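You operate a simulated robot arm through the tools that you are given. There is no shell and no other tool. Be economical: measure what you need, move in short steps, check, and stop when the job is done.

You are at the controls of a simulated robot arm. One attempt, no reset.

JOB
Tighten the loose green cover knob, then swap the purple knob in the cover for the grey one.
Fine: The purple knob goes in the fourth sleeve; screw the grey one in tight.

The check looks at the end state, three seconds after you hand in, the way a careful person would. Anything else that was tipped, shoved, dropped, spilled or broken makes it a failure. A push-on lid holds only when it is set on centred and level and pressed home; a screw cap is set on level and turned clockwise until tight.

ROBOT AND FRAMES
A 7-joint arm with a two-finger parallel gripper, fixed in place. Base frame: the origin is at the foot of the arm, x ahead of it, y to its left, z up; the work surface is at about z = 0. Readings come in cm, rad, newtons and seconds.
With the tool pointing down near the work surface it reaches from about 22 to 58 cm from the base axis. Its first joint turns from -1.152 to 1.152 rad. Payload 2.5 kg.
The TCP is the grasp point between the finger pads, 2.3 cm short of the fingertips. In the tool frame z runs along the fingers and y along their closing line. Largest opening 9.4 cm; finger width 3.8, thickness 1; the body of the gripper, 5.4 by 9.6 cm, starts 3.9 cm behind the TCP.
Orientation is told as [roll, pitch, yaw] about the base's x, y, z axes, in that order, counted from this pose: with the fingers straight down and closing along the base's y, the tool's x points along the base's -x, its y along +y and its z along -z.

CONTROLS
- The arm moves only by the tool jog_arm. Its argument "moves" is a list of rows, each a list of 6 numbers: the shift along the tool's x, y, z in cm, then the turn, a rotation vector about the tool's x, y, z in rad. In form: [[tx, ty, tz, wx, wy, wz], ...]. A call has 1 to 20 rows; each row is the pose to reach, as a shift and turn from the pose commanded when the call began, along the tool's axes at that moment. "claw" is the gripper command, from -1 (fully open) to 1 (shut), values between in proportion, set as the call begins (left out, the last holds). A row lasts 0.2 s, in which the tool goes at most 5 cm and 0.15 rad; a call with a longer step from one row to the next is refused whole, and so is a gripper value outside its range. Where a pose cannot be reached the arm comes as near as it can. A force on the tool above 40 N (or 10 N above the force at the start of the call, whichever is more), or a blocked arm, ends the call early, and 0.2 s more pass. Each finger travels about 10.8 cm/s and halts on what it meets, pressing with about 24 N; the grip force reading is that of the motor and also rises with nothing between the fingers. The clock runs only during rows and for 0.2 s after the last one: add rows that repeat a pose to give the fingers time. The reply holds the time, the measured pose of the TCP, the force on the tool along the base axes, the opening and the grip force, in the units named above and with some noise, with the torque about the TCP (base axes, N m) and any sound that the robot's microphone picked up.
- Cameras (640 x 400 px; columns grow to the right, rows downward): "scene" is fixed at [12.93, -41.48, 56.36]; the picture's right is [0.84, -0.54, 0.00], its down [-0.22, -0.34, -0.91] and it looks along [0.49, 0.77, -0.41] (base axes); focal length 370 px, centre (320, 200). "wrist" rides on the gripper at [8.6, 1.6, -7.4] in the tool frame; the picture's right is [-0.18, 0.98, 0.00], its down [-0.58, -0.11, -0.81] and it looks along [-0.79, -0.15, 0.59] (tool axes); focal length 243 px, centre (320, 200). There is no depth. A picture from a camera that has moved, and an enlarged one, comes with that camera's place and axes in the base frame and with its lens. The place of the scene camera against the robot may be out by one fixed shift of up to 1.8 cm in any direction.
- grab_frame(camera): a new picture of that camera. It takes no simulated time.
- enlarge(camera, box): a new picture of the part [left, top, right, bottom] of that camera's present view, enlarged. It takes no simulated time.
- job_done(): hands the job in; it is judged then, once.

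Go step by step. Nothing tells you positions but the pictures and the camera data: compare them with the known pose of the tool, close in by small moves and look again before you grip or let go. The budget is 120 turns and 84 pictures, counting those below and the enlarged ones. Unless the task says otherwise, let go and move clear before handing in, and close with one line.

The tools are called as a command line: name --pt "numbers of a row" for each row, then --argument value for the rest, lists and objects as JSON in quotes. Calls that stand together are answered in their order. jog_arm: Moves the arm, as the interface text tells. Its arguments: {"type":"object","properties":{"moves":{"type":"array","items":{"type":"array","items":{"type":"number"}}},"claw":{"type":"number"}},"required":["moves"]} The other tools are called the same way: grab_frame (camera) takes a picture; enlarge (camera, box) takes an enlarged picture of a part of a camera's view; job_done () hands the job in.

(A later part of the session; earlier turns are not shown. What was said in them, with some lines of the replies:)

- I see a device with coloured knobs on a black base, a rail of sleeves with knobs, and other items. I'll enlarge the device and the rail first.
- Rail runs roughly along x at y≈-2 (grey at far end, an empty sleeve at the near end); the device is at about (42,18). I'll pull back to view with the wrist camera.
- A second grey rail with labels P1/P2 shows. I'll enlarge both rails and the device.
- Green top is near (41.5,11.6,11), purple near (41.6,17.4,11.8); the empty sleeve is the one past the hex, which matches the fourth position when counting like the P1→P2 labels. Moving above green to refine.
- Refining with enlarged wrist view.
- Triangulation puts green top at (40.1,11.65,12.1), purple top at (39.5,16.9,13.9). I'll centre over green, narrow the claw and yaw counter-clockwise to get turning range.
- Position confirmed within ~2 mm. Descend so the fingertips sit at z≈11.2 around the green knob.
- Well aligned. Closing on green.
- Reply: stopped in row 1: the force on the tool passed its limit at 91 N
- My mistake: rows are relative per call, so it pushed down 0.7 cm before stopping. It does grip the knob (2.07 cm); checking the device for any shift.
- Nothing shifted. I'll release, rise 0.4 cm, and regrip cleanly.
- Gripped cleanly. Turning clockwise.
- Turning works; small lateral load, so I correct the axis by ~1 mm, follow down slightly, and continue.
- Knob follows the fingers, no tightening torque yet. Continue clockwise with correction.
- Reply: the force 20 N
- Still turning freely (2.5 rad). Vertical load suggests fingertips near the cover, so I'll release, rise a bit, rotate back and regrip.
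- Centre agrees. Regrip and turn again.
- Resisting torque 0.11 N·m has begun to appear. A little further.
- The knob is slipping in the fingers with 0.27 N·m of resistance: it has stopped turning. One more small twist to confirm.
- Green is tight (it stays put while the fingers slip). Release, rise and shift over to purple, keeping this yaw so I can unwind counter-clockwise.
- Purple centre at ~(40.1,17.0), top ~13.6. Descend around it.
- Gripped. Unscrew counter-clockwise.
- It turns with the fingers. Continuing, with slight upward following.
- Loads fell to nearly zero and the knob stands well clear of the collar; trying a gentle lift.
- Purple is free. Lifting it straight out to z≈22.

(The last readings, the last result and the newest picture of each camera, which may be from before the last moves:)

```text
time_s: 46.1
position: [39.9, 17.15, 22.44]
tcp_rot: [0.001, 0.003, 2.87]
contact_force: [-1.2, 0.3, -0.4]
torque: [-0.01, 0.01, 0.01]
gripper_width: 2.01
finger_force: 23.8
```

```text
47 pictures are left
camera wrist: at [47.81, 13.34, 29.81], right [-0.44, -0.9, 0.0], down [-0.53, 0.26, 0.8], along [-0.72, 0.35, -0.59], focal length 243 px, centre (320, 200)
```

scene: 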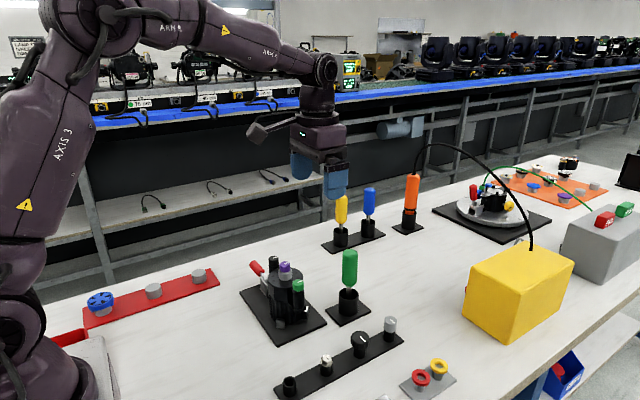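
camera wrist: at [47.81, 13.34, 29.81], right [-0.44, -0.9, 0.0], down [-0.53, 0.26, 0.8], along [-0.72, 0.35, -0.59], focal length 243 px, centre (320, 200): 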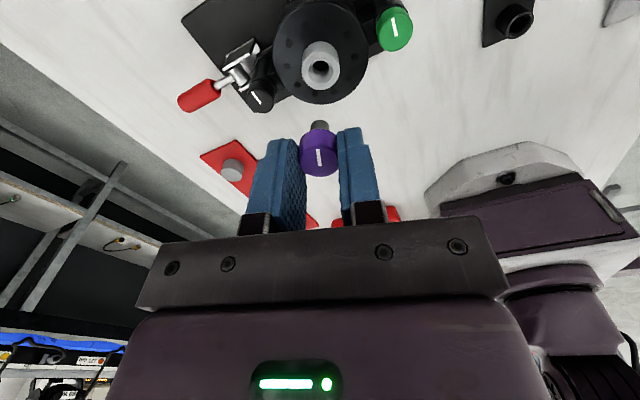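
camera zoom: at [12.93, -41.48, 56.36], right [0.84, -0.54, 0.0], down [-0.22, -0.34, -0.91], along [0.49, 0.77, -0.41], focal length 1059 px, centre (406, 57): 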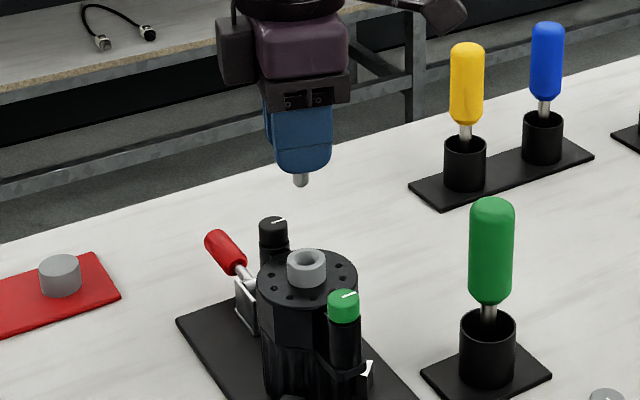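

Cover bore is empty; purple held with a short stem. Carrying it toward the fourth (empty) sleeve while unwinding yaw.

jog_arm --pt "-0.2 1 0 0 0 0.14" --pt "-0.4 2 0 0 0 0.28" --pt "-0.6 3 0 0 0 0.42" --pt "-0.8 4 0 0 0 0.56" --pt "-1 5 0 0 0 0.7" --pt "-1.2 6 0 0 0 0.84" --pt "-1.45 7 0 0 0 0.98" --pt "-1.7 8 0 0 0 1.12" --pt "-1.9 9 0 0 0 1.26" --pt "-2.1 10 0 0 0 1.4" --pt "-2.3 11 0 0 0 1.54" --pt "-2.5 12 0 0 0 1.68" --pt "-2.7 13 0 0 0 1.82" --pt "-2.9 14 0 0 0 1.96" --pt "-3.1 15 0 0 0 2.1" --pt "-3.3 16 0.5 0 0 2.24" --pt "-3.5 17 2 0 0 2.38" --pt "-3.7 18 3.5 0 0 2.53" --pt "-3.89 18.46 5 0 0 2.68" --pt "-3.89 18.46 6 0 0 2.83"

grab_frame --camera "wrist"

```text
time_s: 50.3
position: [31.29, 0.36, 16.4]
tcp_rot: [-0.001, -0.005, 0.037]
contact_force: [0.0, 0.1, -0.5]
torque: [-0.02, -0.04, 0.02]
gripper_width: 2.02
finger_force: 23.8
```

```text
46 pictures are left
camera wrist: at [22.59, 1.72, 23.71], right [0.15, 0.99, 0.0], down [0.58, -0.09, 0.81], along [0.8, -0.12, -0.59], focal length 243 px, centre (320, 200)
```

wrist: 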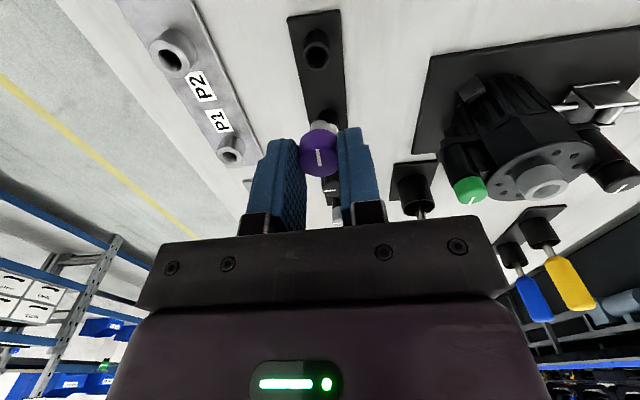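

enlarge --camera "wrist" --box '[260, 0, 400, 180]'

enlarge --camera "scene" --box '[250, 290, 400, 400]'

```text
2.22 times, centred on (330, 90) of wrist
camera zoom: at [22.59, 1.72, 23.71], right [0.15, 0.99, 0.0], down [0.58, -0.09, 0.81], along [0.8, -0.12, -0.59], focal length 539 px, centre (298, 444)
```

zoom: 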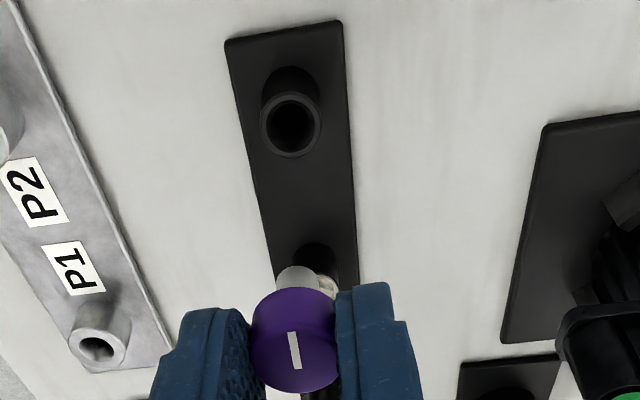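

```text
3.64 times, centred on (325, 345) of scene
camera zoom: at [12.93, -41.48, 56.36], right [0.84, -0.54, 0.0], down [-0.22, -0.34, -0.91], along [0.49, 0.77, -0.41], focal length 1347 px, centre (302, -327)
```

zoom: 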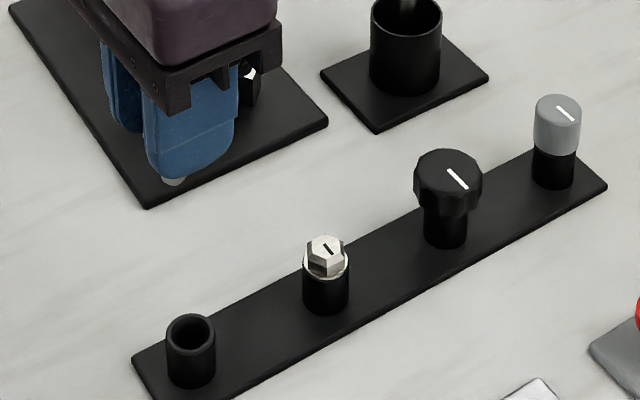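

Mouth of the empty sleeve triangulates to (31.5,0.15,2.7). Lower to just above it and check.

jog_arm --pt "-0.2 -0.15 2 0 0 0" --pt "-0.2 -0.15 5 0 0 0" --pt "-0.2 -0.15 8 0 0 0" --pt "-0.2 -0.15 8.7 0 0 0" --pt "-0.2 -0.15 8.7 0 0 0"

enlarge --camera "wrist" --box '[260, 40, 400, 200]'

enlarge --camera "scene" --box '[220, 310, 360, 400]'

```text
time_s: 51.5
position: [31.48, 0.24, 7.64]
tcp_rot: [-0.001, -0.004, 0.039]
contact_force: [0.2, 0.0, -0.4]
torque: [-0.02, 0.01, 0.0]
gripper_width: 2.03
finger_force: 23.7
```

```text
2.50 times, centred on (330, 120) of wrist
camera zoom: at [22.88, 1.5, 15.01], right [0.14, 0.99, 0.0], down [0.58, -0.08, 0.81], along [0.8, -0.12, -0.59], focal length 606 px, centre (295, 400)
```

zoom: 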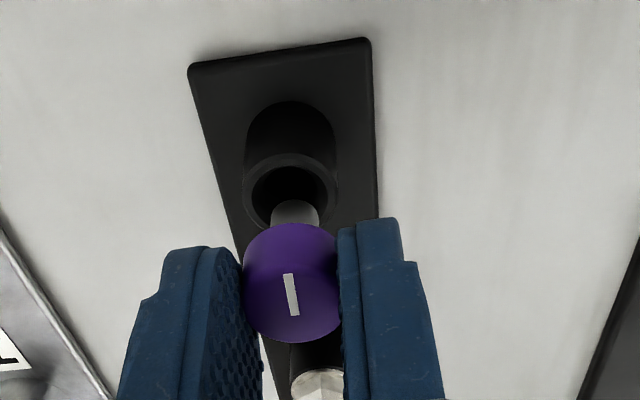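

```text
4.44 times, centred on (290, 355) of scene
camera zoom: at [12.93, -41.48, 56.36], right [0.84, -0.54, 0.0], down [-0.22, -0.34, -0.91], along [0.49, 0.77, -0.41], focal length 1647 px, centre (453, -489)
```

zoom: 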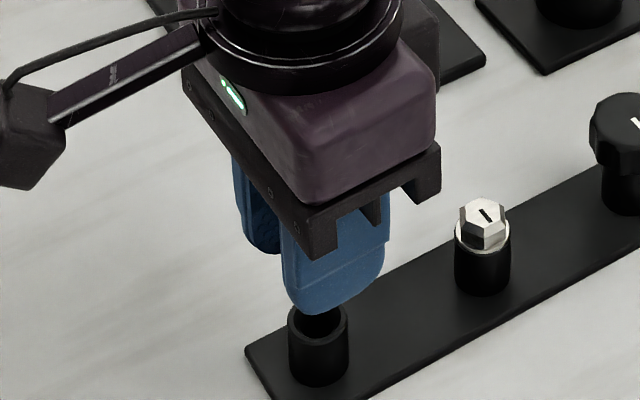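

Stem is over the mouth. Lowering it in.

jog_arm --pt "0 -0.06 0.5 0 0 0" --pt "0 -0.06 1 0 0 0" --pt "0 -0.06 1.5 0 0 0" --pt "0 -0.06 1.9 0 0 0" --pt "0 -0.06 2.2 0 0 0"

enlarge --camera "wrist" --box '[260, 40, 400, 200]'

```text
time_s: 52.7
position: [31.49, 0.16, 5.53]
tcp_rot: [-0.004, -0.004, 0.039]
contact_force: [-4.6, -0.6, 19.7]
torque: [0.01, 0.15, -0.03]
gripper_width: 2.05
finger_force: 23.6
```

```text
2.50 times, centred on (330, 120) of wrist
camera zoom: at [22.84, 1.48, 12.87], right [0.15, 0.99, 0.0], down [0.58, -0.08, 0.81], along [0.8, -0.12, -0.59], focal length 606 px, centre (295, 400)
```

zoom: 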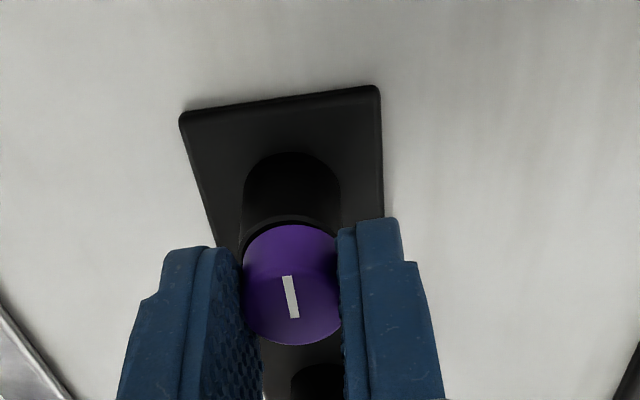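

Seated on the sleeve with 20 N contact. Release and rise.

jog_arm --pt "0 0 -0.08 0 0 0" --pt "0 0 -0.08 0 0 0" --pt "0 0 -0.08 0 0 0" --claw 0.3

jog_arm --pt "0 0 -2 0 0 0" --pt "0 0 -5 0 0 0" --pt "0 0 -8 0 0 0" --pt "0 0 -10 0 0 0" --pt "0 0 -10 0 0 0"

grab_frame --camera "wrist"

enlarge --camera "scene" --box '[250, 290, 410, 400]'

```text
time_s: 53.5
position: [31.45, 0.16, 5.54]
tcp_rot: [-0.002, -0.003, 0.04]
contact_force: [0.0, -0.7, 0.5]
torque: [0.04, 0.0, 0.0]
gripper_width: 3.27
finger_force: 0.1
```

```text
time_s: 54.7
position: [31.51, 0.19, 15.51]
tcp_rot: [-0.003, -0.005, 0.041]
contact_force: [0.0, 0.1, -0.5]
torque: [-0.03, 0.0, -0.01]
gripper_width: 3.28
finger_force: 0.0
```

```text
40 pictures are left
camera wrist: at [22.86, 1.5, 22.93], right [0.14, 0.99, 0.0], down [0.58, -0.08, 0.81], along [0.8, -0.12, -0.59], focal length 243 px, centre (320, 200)
```

wrist: 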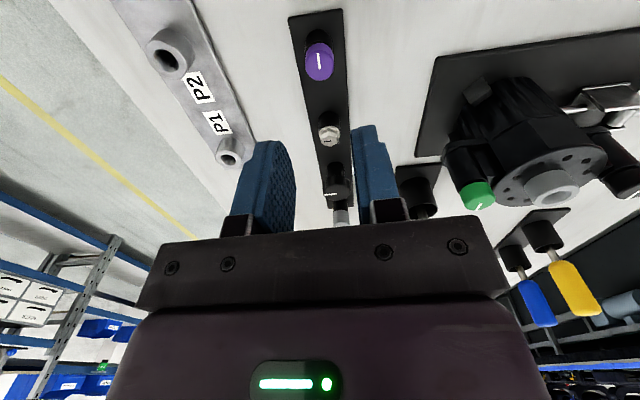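

```text
3.64 times, centred on (330, 345) of scene
camera zoom: at [12.93, -41.48, 56.36], right [0.84, -0.54, 0.0], down [-0.22, -0.34, -0.91], along [0.49, 0.77, -0.41], focal length 1347 px, centre (284, -327)
```

zoom: 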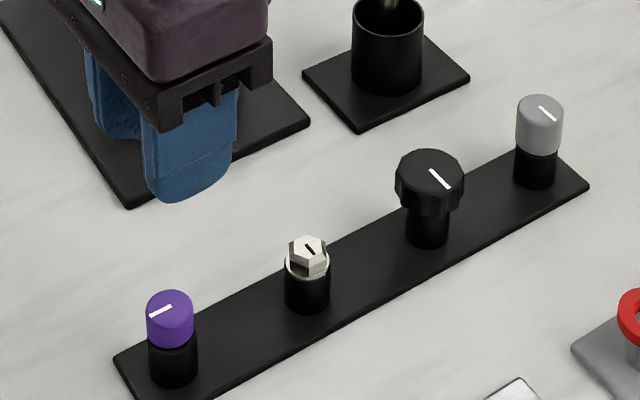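

Purple sits well in the fourth sleeve. Next, over to the grey knob at about (53.8,0).

jog_arm --pt "-4 -0.2 0 0 0 0" --pt "-8 -0.4 0 0 0 0" --pt "-12 -0.6 0 0 0 0" --pt "-16 -0.8 0 0 0 0" --pt "-20 -1 0 0 0 0" --pt "-20.8 -1.03 1.5 0 0 0" --pt "-20.8 -1.03 1.5 0 0 0" --claw 0.1

enlarge --camera "wrist" --box '[240, 20, 400, 180]'

enlarge --camera "scene" --box '[310, 220, 460, 370]'

```text
time_s: 56.3
position: [52.29, -0.14, 14.15]
tcp_rot: [-0.002, -0.003, 0.041]
contact_force: [-0.1, -0.6, -0.3]
torque: [-0.02, -0.01, -0.03]
gripper_width: 4.22
finger_force: 0.0
```

```text
2.50 times, centred on (320, 100) of wrist
camera zoom: at [43.67, 1.26, 21.49], right [0.14, 0.99, 0.0], down [0.58, -0.08, 0.81], along [0.8, -0.12, -0.59], focal length 606 px, centre (320, 450)
```

zoom: 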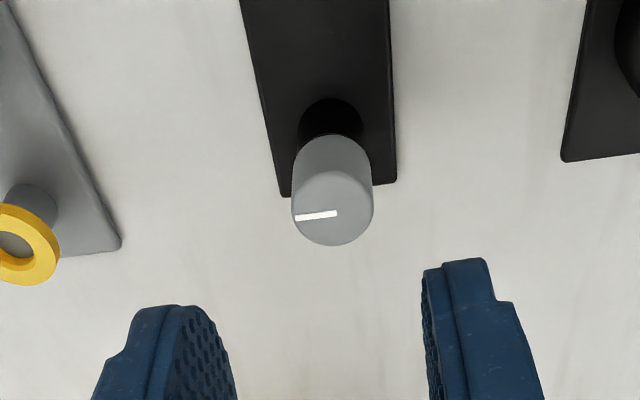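

```text
2.67 times, centred on (385, 295) of scene
camera zoom: at [12.93, -41.48, 56.36], right [0.84, -0.54, 0.0], down [-0.22, -0.34, -0.91], along [0.49, 0.77, -0.41], focal length 988 px, centre (147, -53)
```

zoom: 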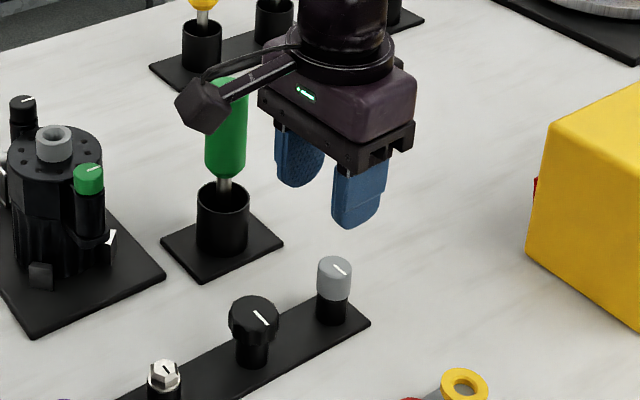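

jog_arm --pt "-0.9 0.04 1.5 0 0 0" --pt "-1.8 0.08 3.5 0 0 0" --pt "-1.8 0.08 5.6 0 0 0" --pt "-1.8 0.08 5.6 0 0 0"

enlarge --camera "wrist" --box '[240, 40, 400, 200]'

enlarge --camera "scene" --box '[310, 250, 460, 370]'

```text
time_s: 57.3
position: [54.14, 0.04, 8.54]
tcp_rot: [-0.002, -0.005, 0.04]
contact_force: [0.5, 0.2, -0.3]
torque: [0.04, 0.03, 0.01]
gripper_width: 4.21
finger_force: 0.0
```

```text
2.50 times, centred on (320, 120) of wrist
camera zoom: at [45.48, 1.42, 15.89], right [0.14, 0.99, 0.0], down [0.58, -0.08, 0.81], along [0.8, -0.12, -0.59], focal length 606 px, centre (320, 400)
```

zoom: 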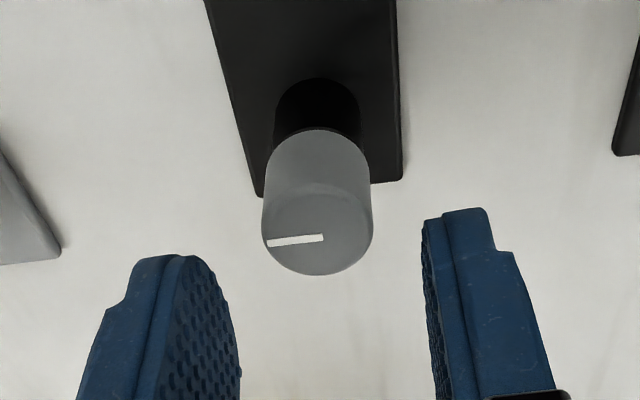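

```text
3.33 times, centred on (385, 310) of scene
camera zoom: at [12.93, -41.48, 56.36], right [0.84, -0.54, 0.0], down [-0.22, -0.34, -0.91], along [0.49, 0.77, -0.41], focal length 1235 px, centre (103, -167)
```

zoom: 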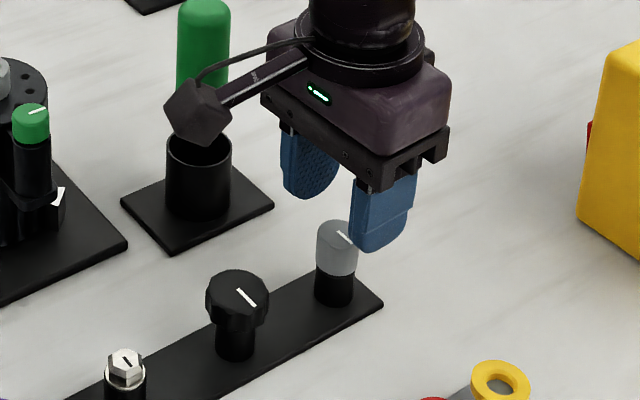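

Grey: centre ≈(53.87,0.08), top ≈5.3, about 2.2 tall. Lower and grip.

jog_arm --pt "0.2 0.04 1 0 0 0" --pt "0.25 0.05 2 0 0 0" --pt "0.25 0.05 2.7 0 0 0" --pt "0.25 0.05 2.7 0 0 0"

enlarge --camera "wrist" --box '[240, 60, 400, 220]'

```text
time_s: 58.3
position: [53.8, 0.12, 5.85]
tcp_rot: [-0.001, -0.005, 0.041]
contact_force: [-0.7, 0.6, 0.7]
torque: [0.0, 0.0, 0.0]
gripper_width: 4.21
finger_force: 0.1
```

```text
2.50 times, centred on (320, 140) of wrist
camera zoom: at [45.21, 1.45, 13.15], right [0.14, 0.99, 0.0], down [0.58, -0.08, 0.81], along [0.8, -0.12, -0.59], focal length 606 px, centre (320, 350)
```

zoom: 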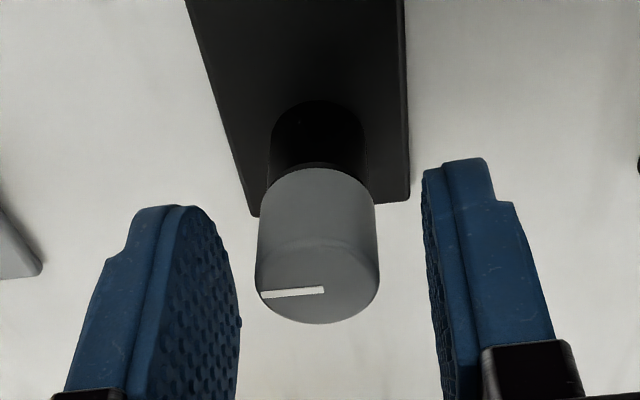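

jog_arm --pt "0 0 0 0 0 0" --pt "0 0 0 0 0 0" --pt "0 0 0 0 0 0" --claw 1

jog_arm --pt "0 0 -0.5 0 0 0" --pt "0 0 -1.2 0 0 0" --pt "0 0 -2 0 0 0" --pt "0 0 -3 0 0 0"

enlarge --camera "wrist" --box '[240, 60, 400, 220]'

enlarge --camera "scene" --box '[310, 230, 460, 370]'

```text
time_s: 59.1
position: [53.91, -0.06, 5.82]
tcp_rot: [-0.005, -0.004, 0.04]
contact_force: [0.6, -3.5, 0.1]
torque: [-0.06, -0.06, 0.0]
gripper_width: 2.31
finger_force: 24.0
```

```text
time_s: 60.1
position: [53.78, 0.15, 8.88]
tcp_rot: [-0.001, -0.004, 0.04]
contact_force: [0.0, -0.4, -0.4]
torque: [-0.01, -0.01, -0.02]
gripper_width: 2.29
finger_force: 24.5
```

```text
2.50 times, centred on (320, 140) of wrist
camera zoom: at [45.17, 1.45, 16.23], right [0.14, 0.99, 0.0], down [0.58, -0.08, 0.81], along [0.8, -0.12, -0.59], focal length 606 px, centre (320, 350)
```

zoom: 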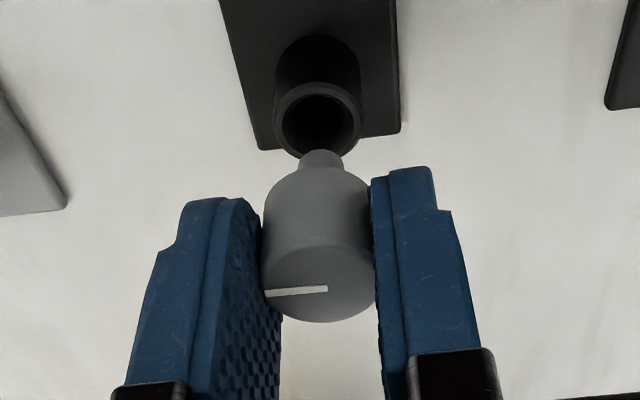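

```text
2.86 times, centred on (385, 300) of scene
camera zoom: at [12.93, -41.48, 56.36], right [0.84, -0.54, 0.0], down [-0.22, -0.34, -0.91], along [0.49, 0.77, -0.41], focal length 1059 px, centre (134, -86)
```

zoom: 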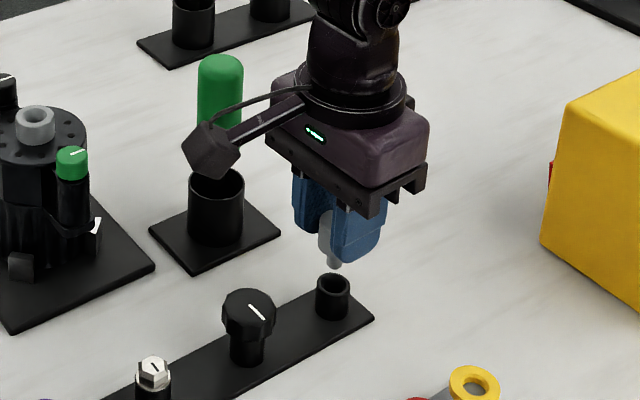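

Grey is out and vertical. Lift high, then carry to the cover while winding yaw to about +2.8 for clockwise room.

jog_arm --pt "0 0 -4 0 0 0" --pt "0 0 -8 0 0 0" --pt "0 0 -12 0 0 0" --pt "0 0 -14 0 0 0"

jog_arm --pt "0.65 0.87 0 0 0 -0.14" --pt "1.3 1.74 0 0 0 -0.28" --pt "2 2.6 0 0 0 -0.42" --pt "2.6 3.5 0 0 0 -0.56" --pt "3.3 4.4 0 0 0 -0.7" --pt "3.95 5.25 0 0 0 -0.84" --pt "4.6 6.1 0 0 0 -0.98" --pt "5.25 7 0 0 0 -1.12" --pt "5.9 7.9 0 0 0 -1.26" --pt "6.6 8.75 0 0 0 -1.4" --pt "7.25 9.6 0 0 0 -1.54" --pt "7.9 10.5 0 0 0 -1.68" --pt "8.5 11.4 0 0 0 -1.82" --pt "9.2 12.25 0 0 0 -1.96" --pt "9.85 13.1 0 0 0 -2.1" --pt "10.5 14 0 0 0 -2.24" --pt "11.2 14.9 0 0 0 -2.38" --pt "11.8 15.75 0 0 0 -2.52" --pt "12.5 16.6 0 0 0 -2.66" --pt "13.14 17.49 0 0 0 -2.8"

enlarge --camera "wrist" --box '[240, 20, 400, 220]'

```text
time_s: 61.1
position: [53.68, 0.1, 22.88]
tcp_rot: [-0.001, -0.003, 0.041]
contact_force: [-0.6, 0.7, -0.3]
torque: [0.01, 0.02, 0.0]
gripper_width: 2.31
finger_force: 24.1
```

```text
time_s: 65.3
position: [40.04, 17.23, 22.7]
tcp_rot: [-0.002, 0.006, 2.841]
contact_force: [-0.1, -0.3, -0.5]
torque: [-0.03, 0.02, -0.01]
gripper_width: 2.33
finger_force: 24.1
```

```text
2.00 times, centred on (320, 120) of wrist
camera zoom: at [47.77, 13.13, 30.18], right [-0.47, -0.88, 0.0], down [-0.53, 0.28, 0.8], along [-0.71, 0.37, -0.6], focal length 485 px, centre (320, 360)
```

zoom: 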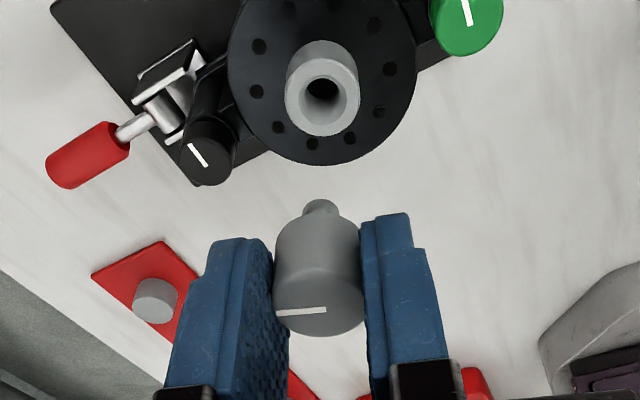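

Aligned over the bore. Lower to just above thread engagement (z≈16.3).

jog_arm --pt "0 0.05 2 0 0 0" --pt "0 0.08 4 0 0 0" --pt "0 0.08 5.5 0 0 0" --pt "0 0.08 6.2 0 0 0" --pt "0 0.08 6.2 0 0 0"

enlarge --camera "wrist" --box '[240, 40, 400, 220]'

enlarge --camera "scene" --box '[230, 220, 350, 330]'

```text
time_s: 66.5
position: [40.01, 16.98, 16.55]
tcp_rot: [0.003, 0.006, 2.84]
contact_force: [-0.1, 0.6, -0.2]
torque: [-0.01, 0.03, 0.03]
gripper_width: 2.31
finger_force: 24.4
```

```text
2.22 times, centred on (320, 130) of wrist
camera zoom: at [47.86, 12.97, 23.97], right [-0.47, -0.88, 0.0], down [-0.53, 0.28, 0.8], along [-0.71, 0.38, -0.6], focal length 539 px, centre (320, 356)
```

zoom: 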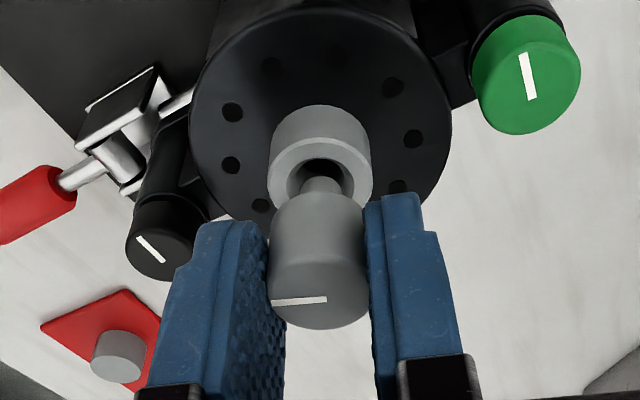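

```text
3.64 times, centred on (290, 275) of scene
camera zoom: at [12.93, -41.48, 56.36], right [0.84, -0.54, 0.0], down [-0.22, -0.34, -0.91], along [0.49, 0.77, -0.41], focal length 1347 px, centre (429, -73)
```

zoom: 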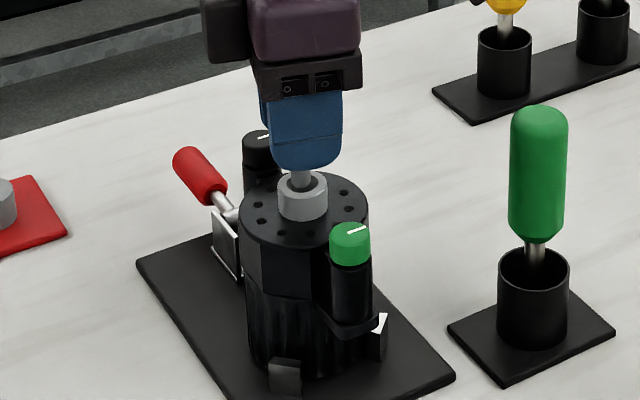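

Lined up. Lower gently until contact.

jog_arm --pt "0 0 0.3 0 0 0" --pt "0 0 0.5 0 0 0" --pt "0 0 0.65 0 0 0" --pt "0 0 0.75 0 0 0"

enlarge --camera "wrist" --box '[240, 40, 400, 220]'

```text
time_s: 67.5
position: [40.08, 16.94, 15.69]
tcp_rot: [0.002, 0.005, 2.839]
contact_force: [2.7, -0.4, -0.4]
torque: [-0.04, -0.06, 0.0]
gripper_width: 2.31
finger_force: 23.4
```

```text
2.22 times, centred on (320, 130) of wrist
camera zoom: at [47.8, 13.01, 23.23], right [-0.47, -0.88, 0.0], down [-0.53, 0.28, 0.8], along [-0.71, 0.38, -0.6], focal length 539 px, centre (320, 356)
```

zoom: 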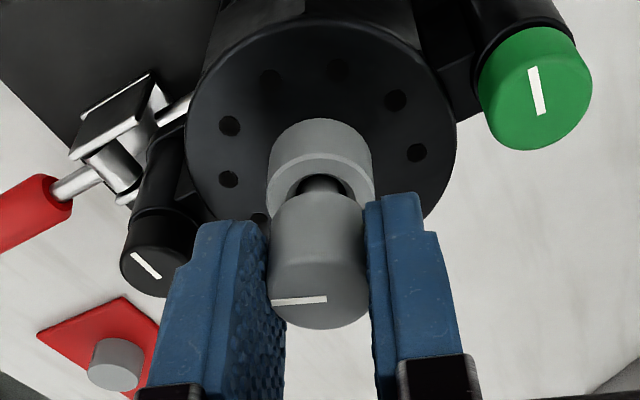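

Stem in the bore. A touch lower, then begin turning clockwise.

jog_arm --pt "0 0 0.08 0 0 0" --pt "0 0 0.16 0 0 0" --pt "0 0 0.2 0 0 0"

jog_arm --pt "0 0 0 0 0 0.12" --pt "0 0 0.01 0 0 0.24" --pt "0 0 0.02 0 0 0.36" --pt "0 0 0.04 0 0 0.48" --pt "0 0 0.06 0 0 0.6" --pt "0 0 0.08 0 0 0.72" --pt "0 0 0.1 0 0 0.84"

```text
time_s: 68.3
position: [40.03, 16.92, 15.55]
tcp_rot: [0.0, 0.004, 2.84]
contact_force: [2.3, 0.0, 0.9]
torque: [-0.03, -0.06, 0.0]
gripper_width: 2.3
finger_force: 24.4
```

```text
time_s: 69.9
position: [39.94, 16.99, 15.62]
tcp_rot: [-0.003, 0.005, 1.997]
contact_force: [5.2, -5.2, -0.3]
torque: [-0.11, -0.17, -0.01]
gripper_width: 2.3
finger_force: 24.3
```

jog_arm --pt "-0.02 0.02 0.02 0 0 0.12" --pt "-0.04 0.04 0.04 0 0 0.24" --pt "-0.04 0.04 0.06 0 0 0.36" --pt "-0.04 0.04 0.08 0 0 0.48" --pt "-0.04 0.04 0.1 0 0 0.6" --pt "-0.04 0.04 0.11 0 0 0.72" --pt "-0.04 0.04 0.13 0 0 0.84" --pt "-0.04 0.04 0.14 0 0 0.96" --pt "-0.04 0.04 0.16 0 0 1.08"

enlarge --camera "wrist" --box '[240, 40, 400, 220]'

```text
time_s: 71.9
position: [39.91, 16.94, 15.35]
tcp_rot: [-0.005, -0.001, 0.915]
contact_force: [3.8, -10.9, 5.8]
torque: [-0.27, -0.1, 0.01]
gripper_width: 2.31
finger_force: 23.9
```

```text
2.22 times, centred on (320, 130) of wrist
camera zoom: at [33.41, 11.21, 22.73], right [-0.67, 0.74, 0.0], down [0.44, 0.4, 0.81], along [0.6, 0.54, -0.59], focal length 539 px, centre (320, 356)
```

zoom: 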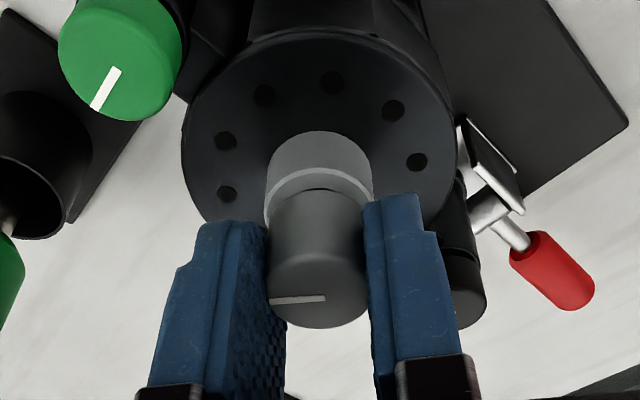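

Threads are engaging. Continue, relieving lateral load.

jog_arm --pt "0.05 -0.04 0 0 0 0.12" --pt "0.06 -0.05 0 0 0 0.24" --pt "0.06 -0.05 0.02 0 0 0.36" --pt "0.06 -0.05 0.03 0 0 0.48" --pt "0.06 -0.05 0.05 0 0 0.6" --pt "0.06 -0.05 0.06 0 0 0.72" --pt "0.06 -0.05 0.08 0 0 0.84" --pt "0.06 -0.05 0.1 0 0 0.96" --pt "0.06 -0.05 0.12 0 0 1.08" --pt "0.06 -0.05 0.14 0 0 1.2"

```text
time_s: 74.1
position: [39.93, 17.08, 15.24]
tcp_rot: [-0.002, -0.002, -0.283]
contact_force: [0.2, 3.9, 5.9]
torque: [0.14, 0.01, 0.03]
gripper_width: 2.28
finger_force: 23.6
```

jog_arm --pt "0 0 0 0 0 0.12" --pt "0 0.02 0 0 0 0.24" --pt "0 0.03 0.02 0 0 0.36" --pt "0 0.03 0.03 0 0 0.48" --pt "0 0.03 0.05 0 0 0.6" --pt "0 0.03 0.06 0 0 0.72" --pt "0 0.03 0.08 0 0 0.84" --pt "0 0.03 0.1 0 0 0.96" --pt "0 0.03 0.12 0 0 1.08" --pt "0 0.03 0.14 0 0 1.2"

enlarge --camera "wrist" --box '[240, 40, 400, 220]'

```text
time_s: 76.3
position: [39.91, 16.91, 15.13]
tcp_rot: [0.003, -0.003, -1.482]
contact_force: [3.7, 10.9, 5.4]
torque: [0.29, -0.1, 0.06]
gripper_width: 2.27
finger_force: 23.7
```

```text
2.22 times, centred on (320, 130) of wrist
camera zoom: at [40.85, 25.82, 22.49], right [1.0, -0.1, 0.01], down [-0.06, -0.59, 0.81], along [-0.07, -0.8, -0.59], focal length 539 px, centre (320, 356)
```

zoom: 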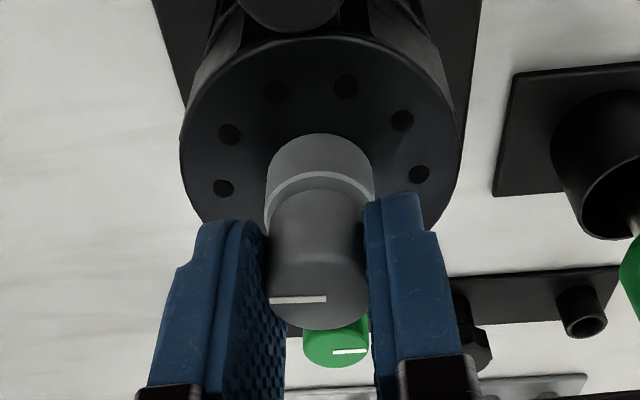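

jog_arm --pt "0.05 0.03 0 0 0 0.12" --pt "0.08 0.05 0 0 0 0.24" --pt "0.08 0.05 0.02 0 0 0.36" --pt "0.08 0.05 0.03 0 0 0.48" --pt "0.08 0.05 0.05 0 0 0.6" --pt "0.08 0.05 0.06 0 0 0.72" --pt "0.08 0.05 0.08 0 0 0.84" --pt "0.08 0.05 0.1 0 0 0.96" --pt "0.08 0.05 0.12 0 0 1.08" --pt "0.08 0.05 0.14 0 0 1.2" --pt "0.08 0.05 0.15 0 0 1.32" --pt "0.08 0.05 0.16 0 0 1.44"

enlarge --camera "wrist" --box '[240, 40, 400, 220]'

```text
time_s: 78.9
position: [39.94, 16.92, 14.86]
tcp_rot: [0.003, 0.005, -2.924]
contact_force: [-0.9, -1.9, 21.3]
torque: [-0.05, 0.21, 0.05]
gripper_width: 2.34
finger_force: 23.6
```

```text
2.22 times, centred on (320, 130) of wrist
camera zoom: at [48.81, 17.4, 22.4], right [0.03, -1.0, 0.0], down [-0.6, -0.02, 0.8], along [-0.8, -0.03, -0.6], focal length 539 px, centre (320, 356)
```

zoom: 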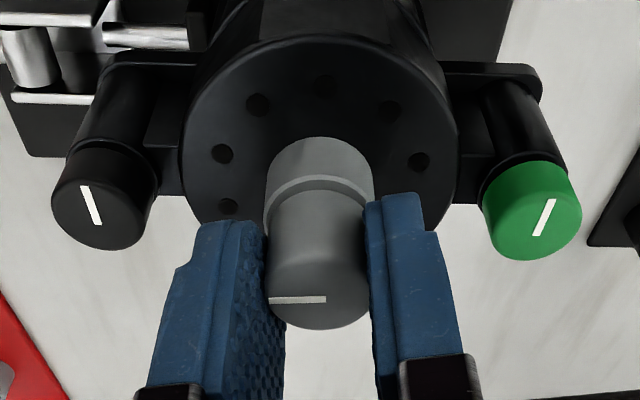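

Nearly seated (z≈14.85) but no slip yet. Release, rotate back about 2.85 rad, and regrip.

jog_arm --pt "0 0 -0.12 0 0 0" --pt "0 0 -0.15 0 0 0" --pt "0 0 -0.15 0 0 -0.15" --pt "0 0 -0.15 0 0 -0.3" --pt "0 0 -0.15 0 0 -0.45" --pt "0 0 -0.15 0 0 -0.6" --pt "0 0 -0.15 0 0 -0.75" --pt "0 0 -0.15 0 0 -0.9" --pt "0 0 -0.15 0 0 -1.05" --pt "0 0 -0.15 0 0 -1.2" --pt "0 0 -0.15 0 0 -1.35" --pt "0 0 -0.15 0 0 -1.5" --pt "0 0 -0.15 0 0 -1.65" --pt "0 0 -0.15 0 0 -1.8" --pt "0 0 -0.15 0 0 -1.95" --pt "0 0 -0.15 0 0 -2.1" --pt "0 0 -0.15 0 0 -2.25" --pt "0 0 -0.15 0 0 -2.4" --pt "0 0 -0.15 0 0 -2.55" --pt "0 0 -0.15 0 0 -2.7" --claw 0.2

enlarge --camera "wrist" --box '[240, 40, 400, 220]'

enlarge --camera "scene" --box '[230, 220, 350, 330]'

```text
time_s: 83.1
position: [39.99, 16.97, 15.1]
tcp_rot: [-0.002, -0.005, -0.215]
contact_force: [0.0, -0.1, -0.2]
torque: [0.02, 0.0, 0.01]
gripper_width: 3.76
finger_force: 0.2
```

```text
2.22 times, centred on (320, 130) of wrist
camera zoom: at [31.95, 20.58, 22.41], right [0.39, 0.92, 0.0], down [0.54, -0.23, 0.81], along [0.74, -0.32, -0.59], focal length 539 px, centre (320, 356)
```

zoom: 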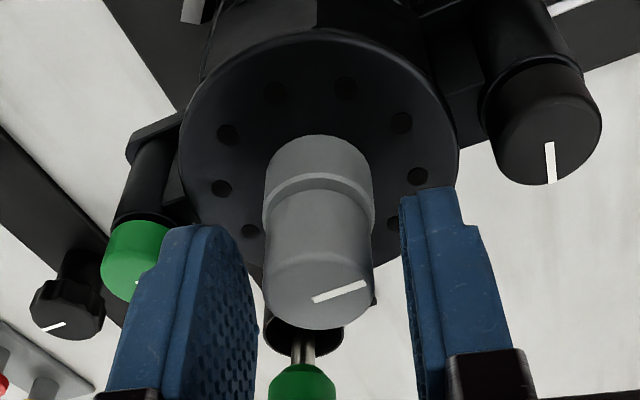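

```text
3.64 times, centred on (290, 275) of scene
camera zoom: at [12.93, -41.48, 56.36], right [0.84, -0.54, 0.0], down [-0.22, -0.34, -0.91], along [0.49, 0.77, -0.41], focal length 1347 px, centre (429, -73)
```

zoom: 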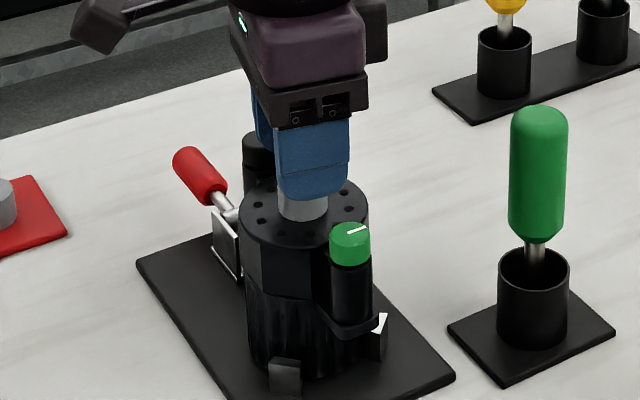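

Good; knob stands straight. Regrip and turn on.

jog_arm --pt "0 0 0 0 0 0" --pt "0 0 0 0 0 0" --pt "0 0 0 0 0 0.1" --pt "0 0 0 0 0 0.2" --pt "0 0 0 0 0 0.3" --pt "0 0 0.02 0 0 0.4" --pt "0 0 0.02 0 0 0.5" --pt "0 0 0.03 0 0 0.6" --claw 1

enlarge --camera "wrist" --box '[240, 40, 400, 220]'

```text
time_s: 84.9
position: [39.96, 17.05, 14.97]
tcp_rot: [0.002, -0.007, -0.823]
contact_force: [2.8, -4.4, 0.5]
torque: [-0.16, -0.12, 0.04]
gripper_width: 2.36
finger_force: 24.2
```

```text
2.22 times, centred on (320, 130) of wrist
camera zoom: at [35.33, 24.57, 22.37], right [0.85, 0.53, 0.0], down [0.31, -0.5, 0.81], along [0.43, -0.68, -0.59], focal length 539 px, centre (320, 356)
```

zoom: 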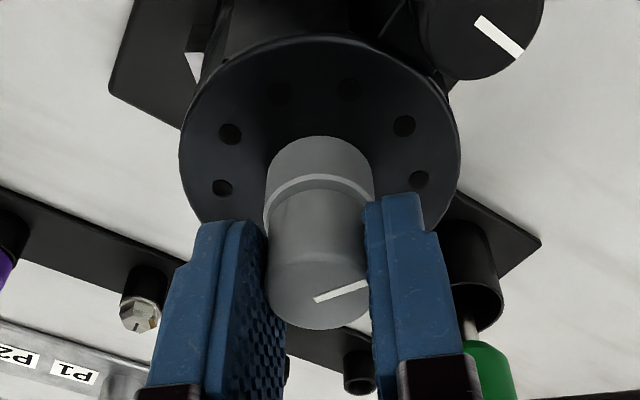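

Still turning with the fingers. Continue.

jog_arm --pt "0 0 0 0 0 0.1" --pt "0 0 0 0 0 0.2" --pt "0 0 0.01 0 0 0.3" --pt "0 0 0.02 0 0 0.4" --pt "0 0 0.03 0 0 0.5" --pt "0 0 0.04 0 0 0.6" --pt "0 0 0.05 0 0 0.7" --pt "0 0 0.06 0 0 0.8" --pt "0 0 0.07 0 0 0.9" --pt "0 0 0.08 0 0 1.0"

enlarge --camera "wrist" --box '[240, 40, 400, 220]'

```text
time_s: 87.1
position: [39.97, 17.07, 14.99]
tcp_rot: [0.005, -0.001, -1.825]
contact_force: [1.3, -0.7, 9.2]
torque: [0.02, 0.19, 0.19]
gripper_width: 2.29
finger_force: 23.7
```

```text
2.22 times, centred on (320, 130) of wrist
camera zoom: at [43.76, 25.09, 22.37], right [0.91, -0.42, 0.01], down [-0.25, -0.53, 0.81], along [-0.34, -0.73, -0.59], focal length 539 px, centre (320, 356)
```

zoom: 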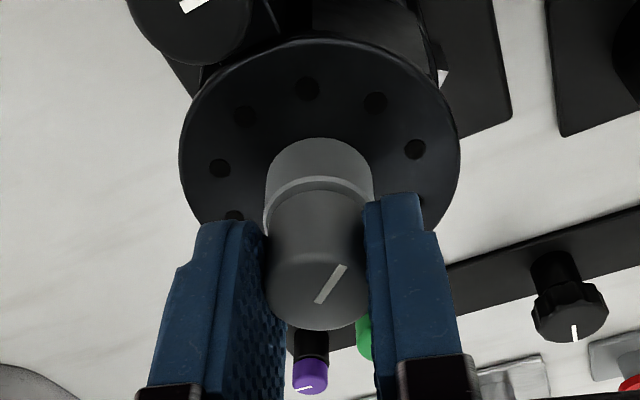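

It now slips against 0.19 N·m: tight. One more twist to confirm.

jog_arm --pt "0 0 0 0 0 0.1" --pt "0 0 0 0 0 0.2" --pt "0 0 0 0 0 0.3" --pt "0 0 0 0 0 0.4"

enlarge --camera "wrist" --box '[240, 40, 400, 220]'

```text
time_s: 88.1
position: [40.0, 16.96, 14.88]
tcp_rot: [0.006, 0.002, -2.224]
contact_force: [-0.6, -1.0, 13.0]
torque: [0.06, 0.14, 0.24]
gripper_width: 2.28
finger_force: 23.8
```

```text
2.22 times, centred on (320, 130) of wrist
camera zoom: at [46.59, 23.03, 22.38], right [0.67, -0.74, 0.0], down [-0.44, -0.39, 0.8], along [-0.6, -0.54, -0.59], focal length 539 px, centre (320, 356)
```

zoom: 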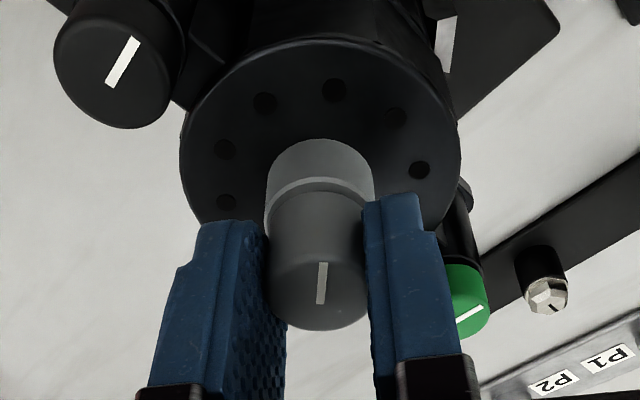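

Tight. Release, rise clear, and take a final look.

jog_arm --pt "0 0 -0.05 0 0 0" --pt "0 0 -0.05 0 0 0" --pt "0 0 -0.05 0 0 0" --claw 0.1

jog_arm --pt "0 0 -2 0 0 0" --pt "0 0 -5 0 0 0" --pt "0 0 -9 0 0 0" --pt "0 0 -13 0 0 0" --pt "0 0 -13 0 0 0"

grab_frame --camera "scene"

enlarge --camera "scene" --box '[230, 240, 410, 400]'

```text
time_s: 88.9
position: [40.0, 17.08, 14.92]
tcp_rot: [0.006, -0.001, -2.219]
contact_force: [0.4, 0.8, 0.0]
torque: [0.02, 0.01, 0.0]
gripper_width: 4.23
finger_force: 0.0
```

```text
time_s: 90.1
position: [39.84, 17.09, 28.05]
tcp_rot: [0.004, -0.001, -2.221]
contact_force: [-1.5, 0.2, 0.7]
torque: [0.0, -0.01, -0.02]
gripper_width: 4.21
finger_force: 0.1
```

```text
19 pictures are left
```

scene: 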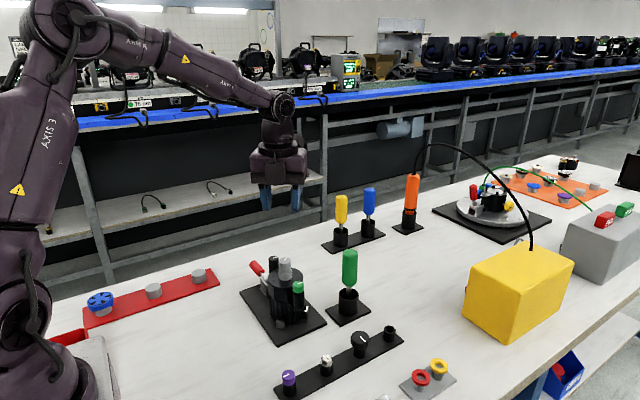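

```text
2.50 times, centred on (320, 320) of scene
camera zoom: at [12.93, -41.48, 56.36], right [0.84, -0.54, 0.0], down [-0.22, -0.34, -0.91], along [0.49, 0.77, -0.41], focal length 926 px, centre (320, -100)
```

zoom: 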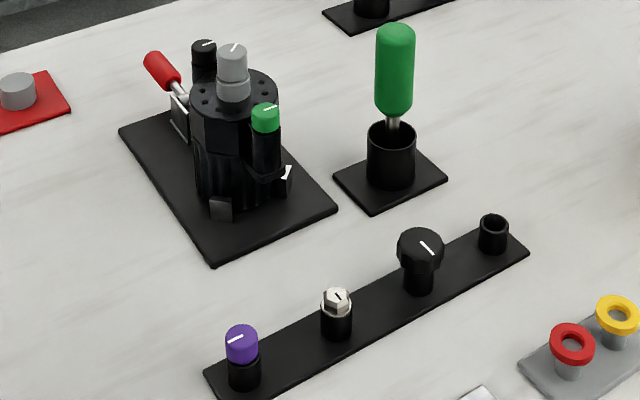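

Green is tight, grey is screwed into the cover, purple sits upright in the originally empty (fourth) sleeve, and nothing else has moved. Handing in.

job_done

```text
The job is handed in.
```

The green knob is tight, the grey knob is screwed tight into the cover, and the purple knob is seated in the fourth sleeve. The sleeves aren't numbered, so I took the fourth to be the one that started empty. While lining up on the green knob I once pushed down too far, and the force stop cut in at 91 N; I checked and saw no shift or damage.
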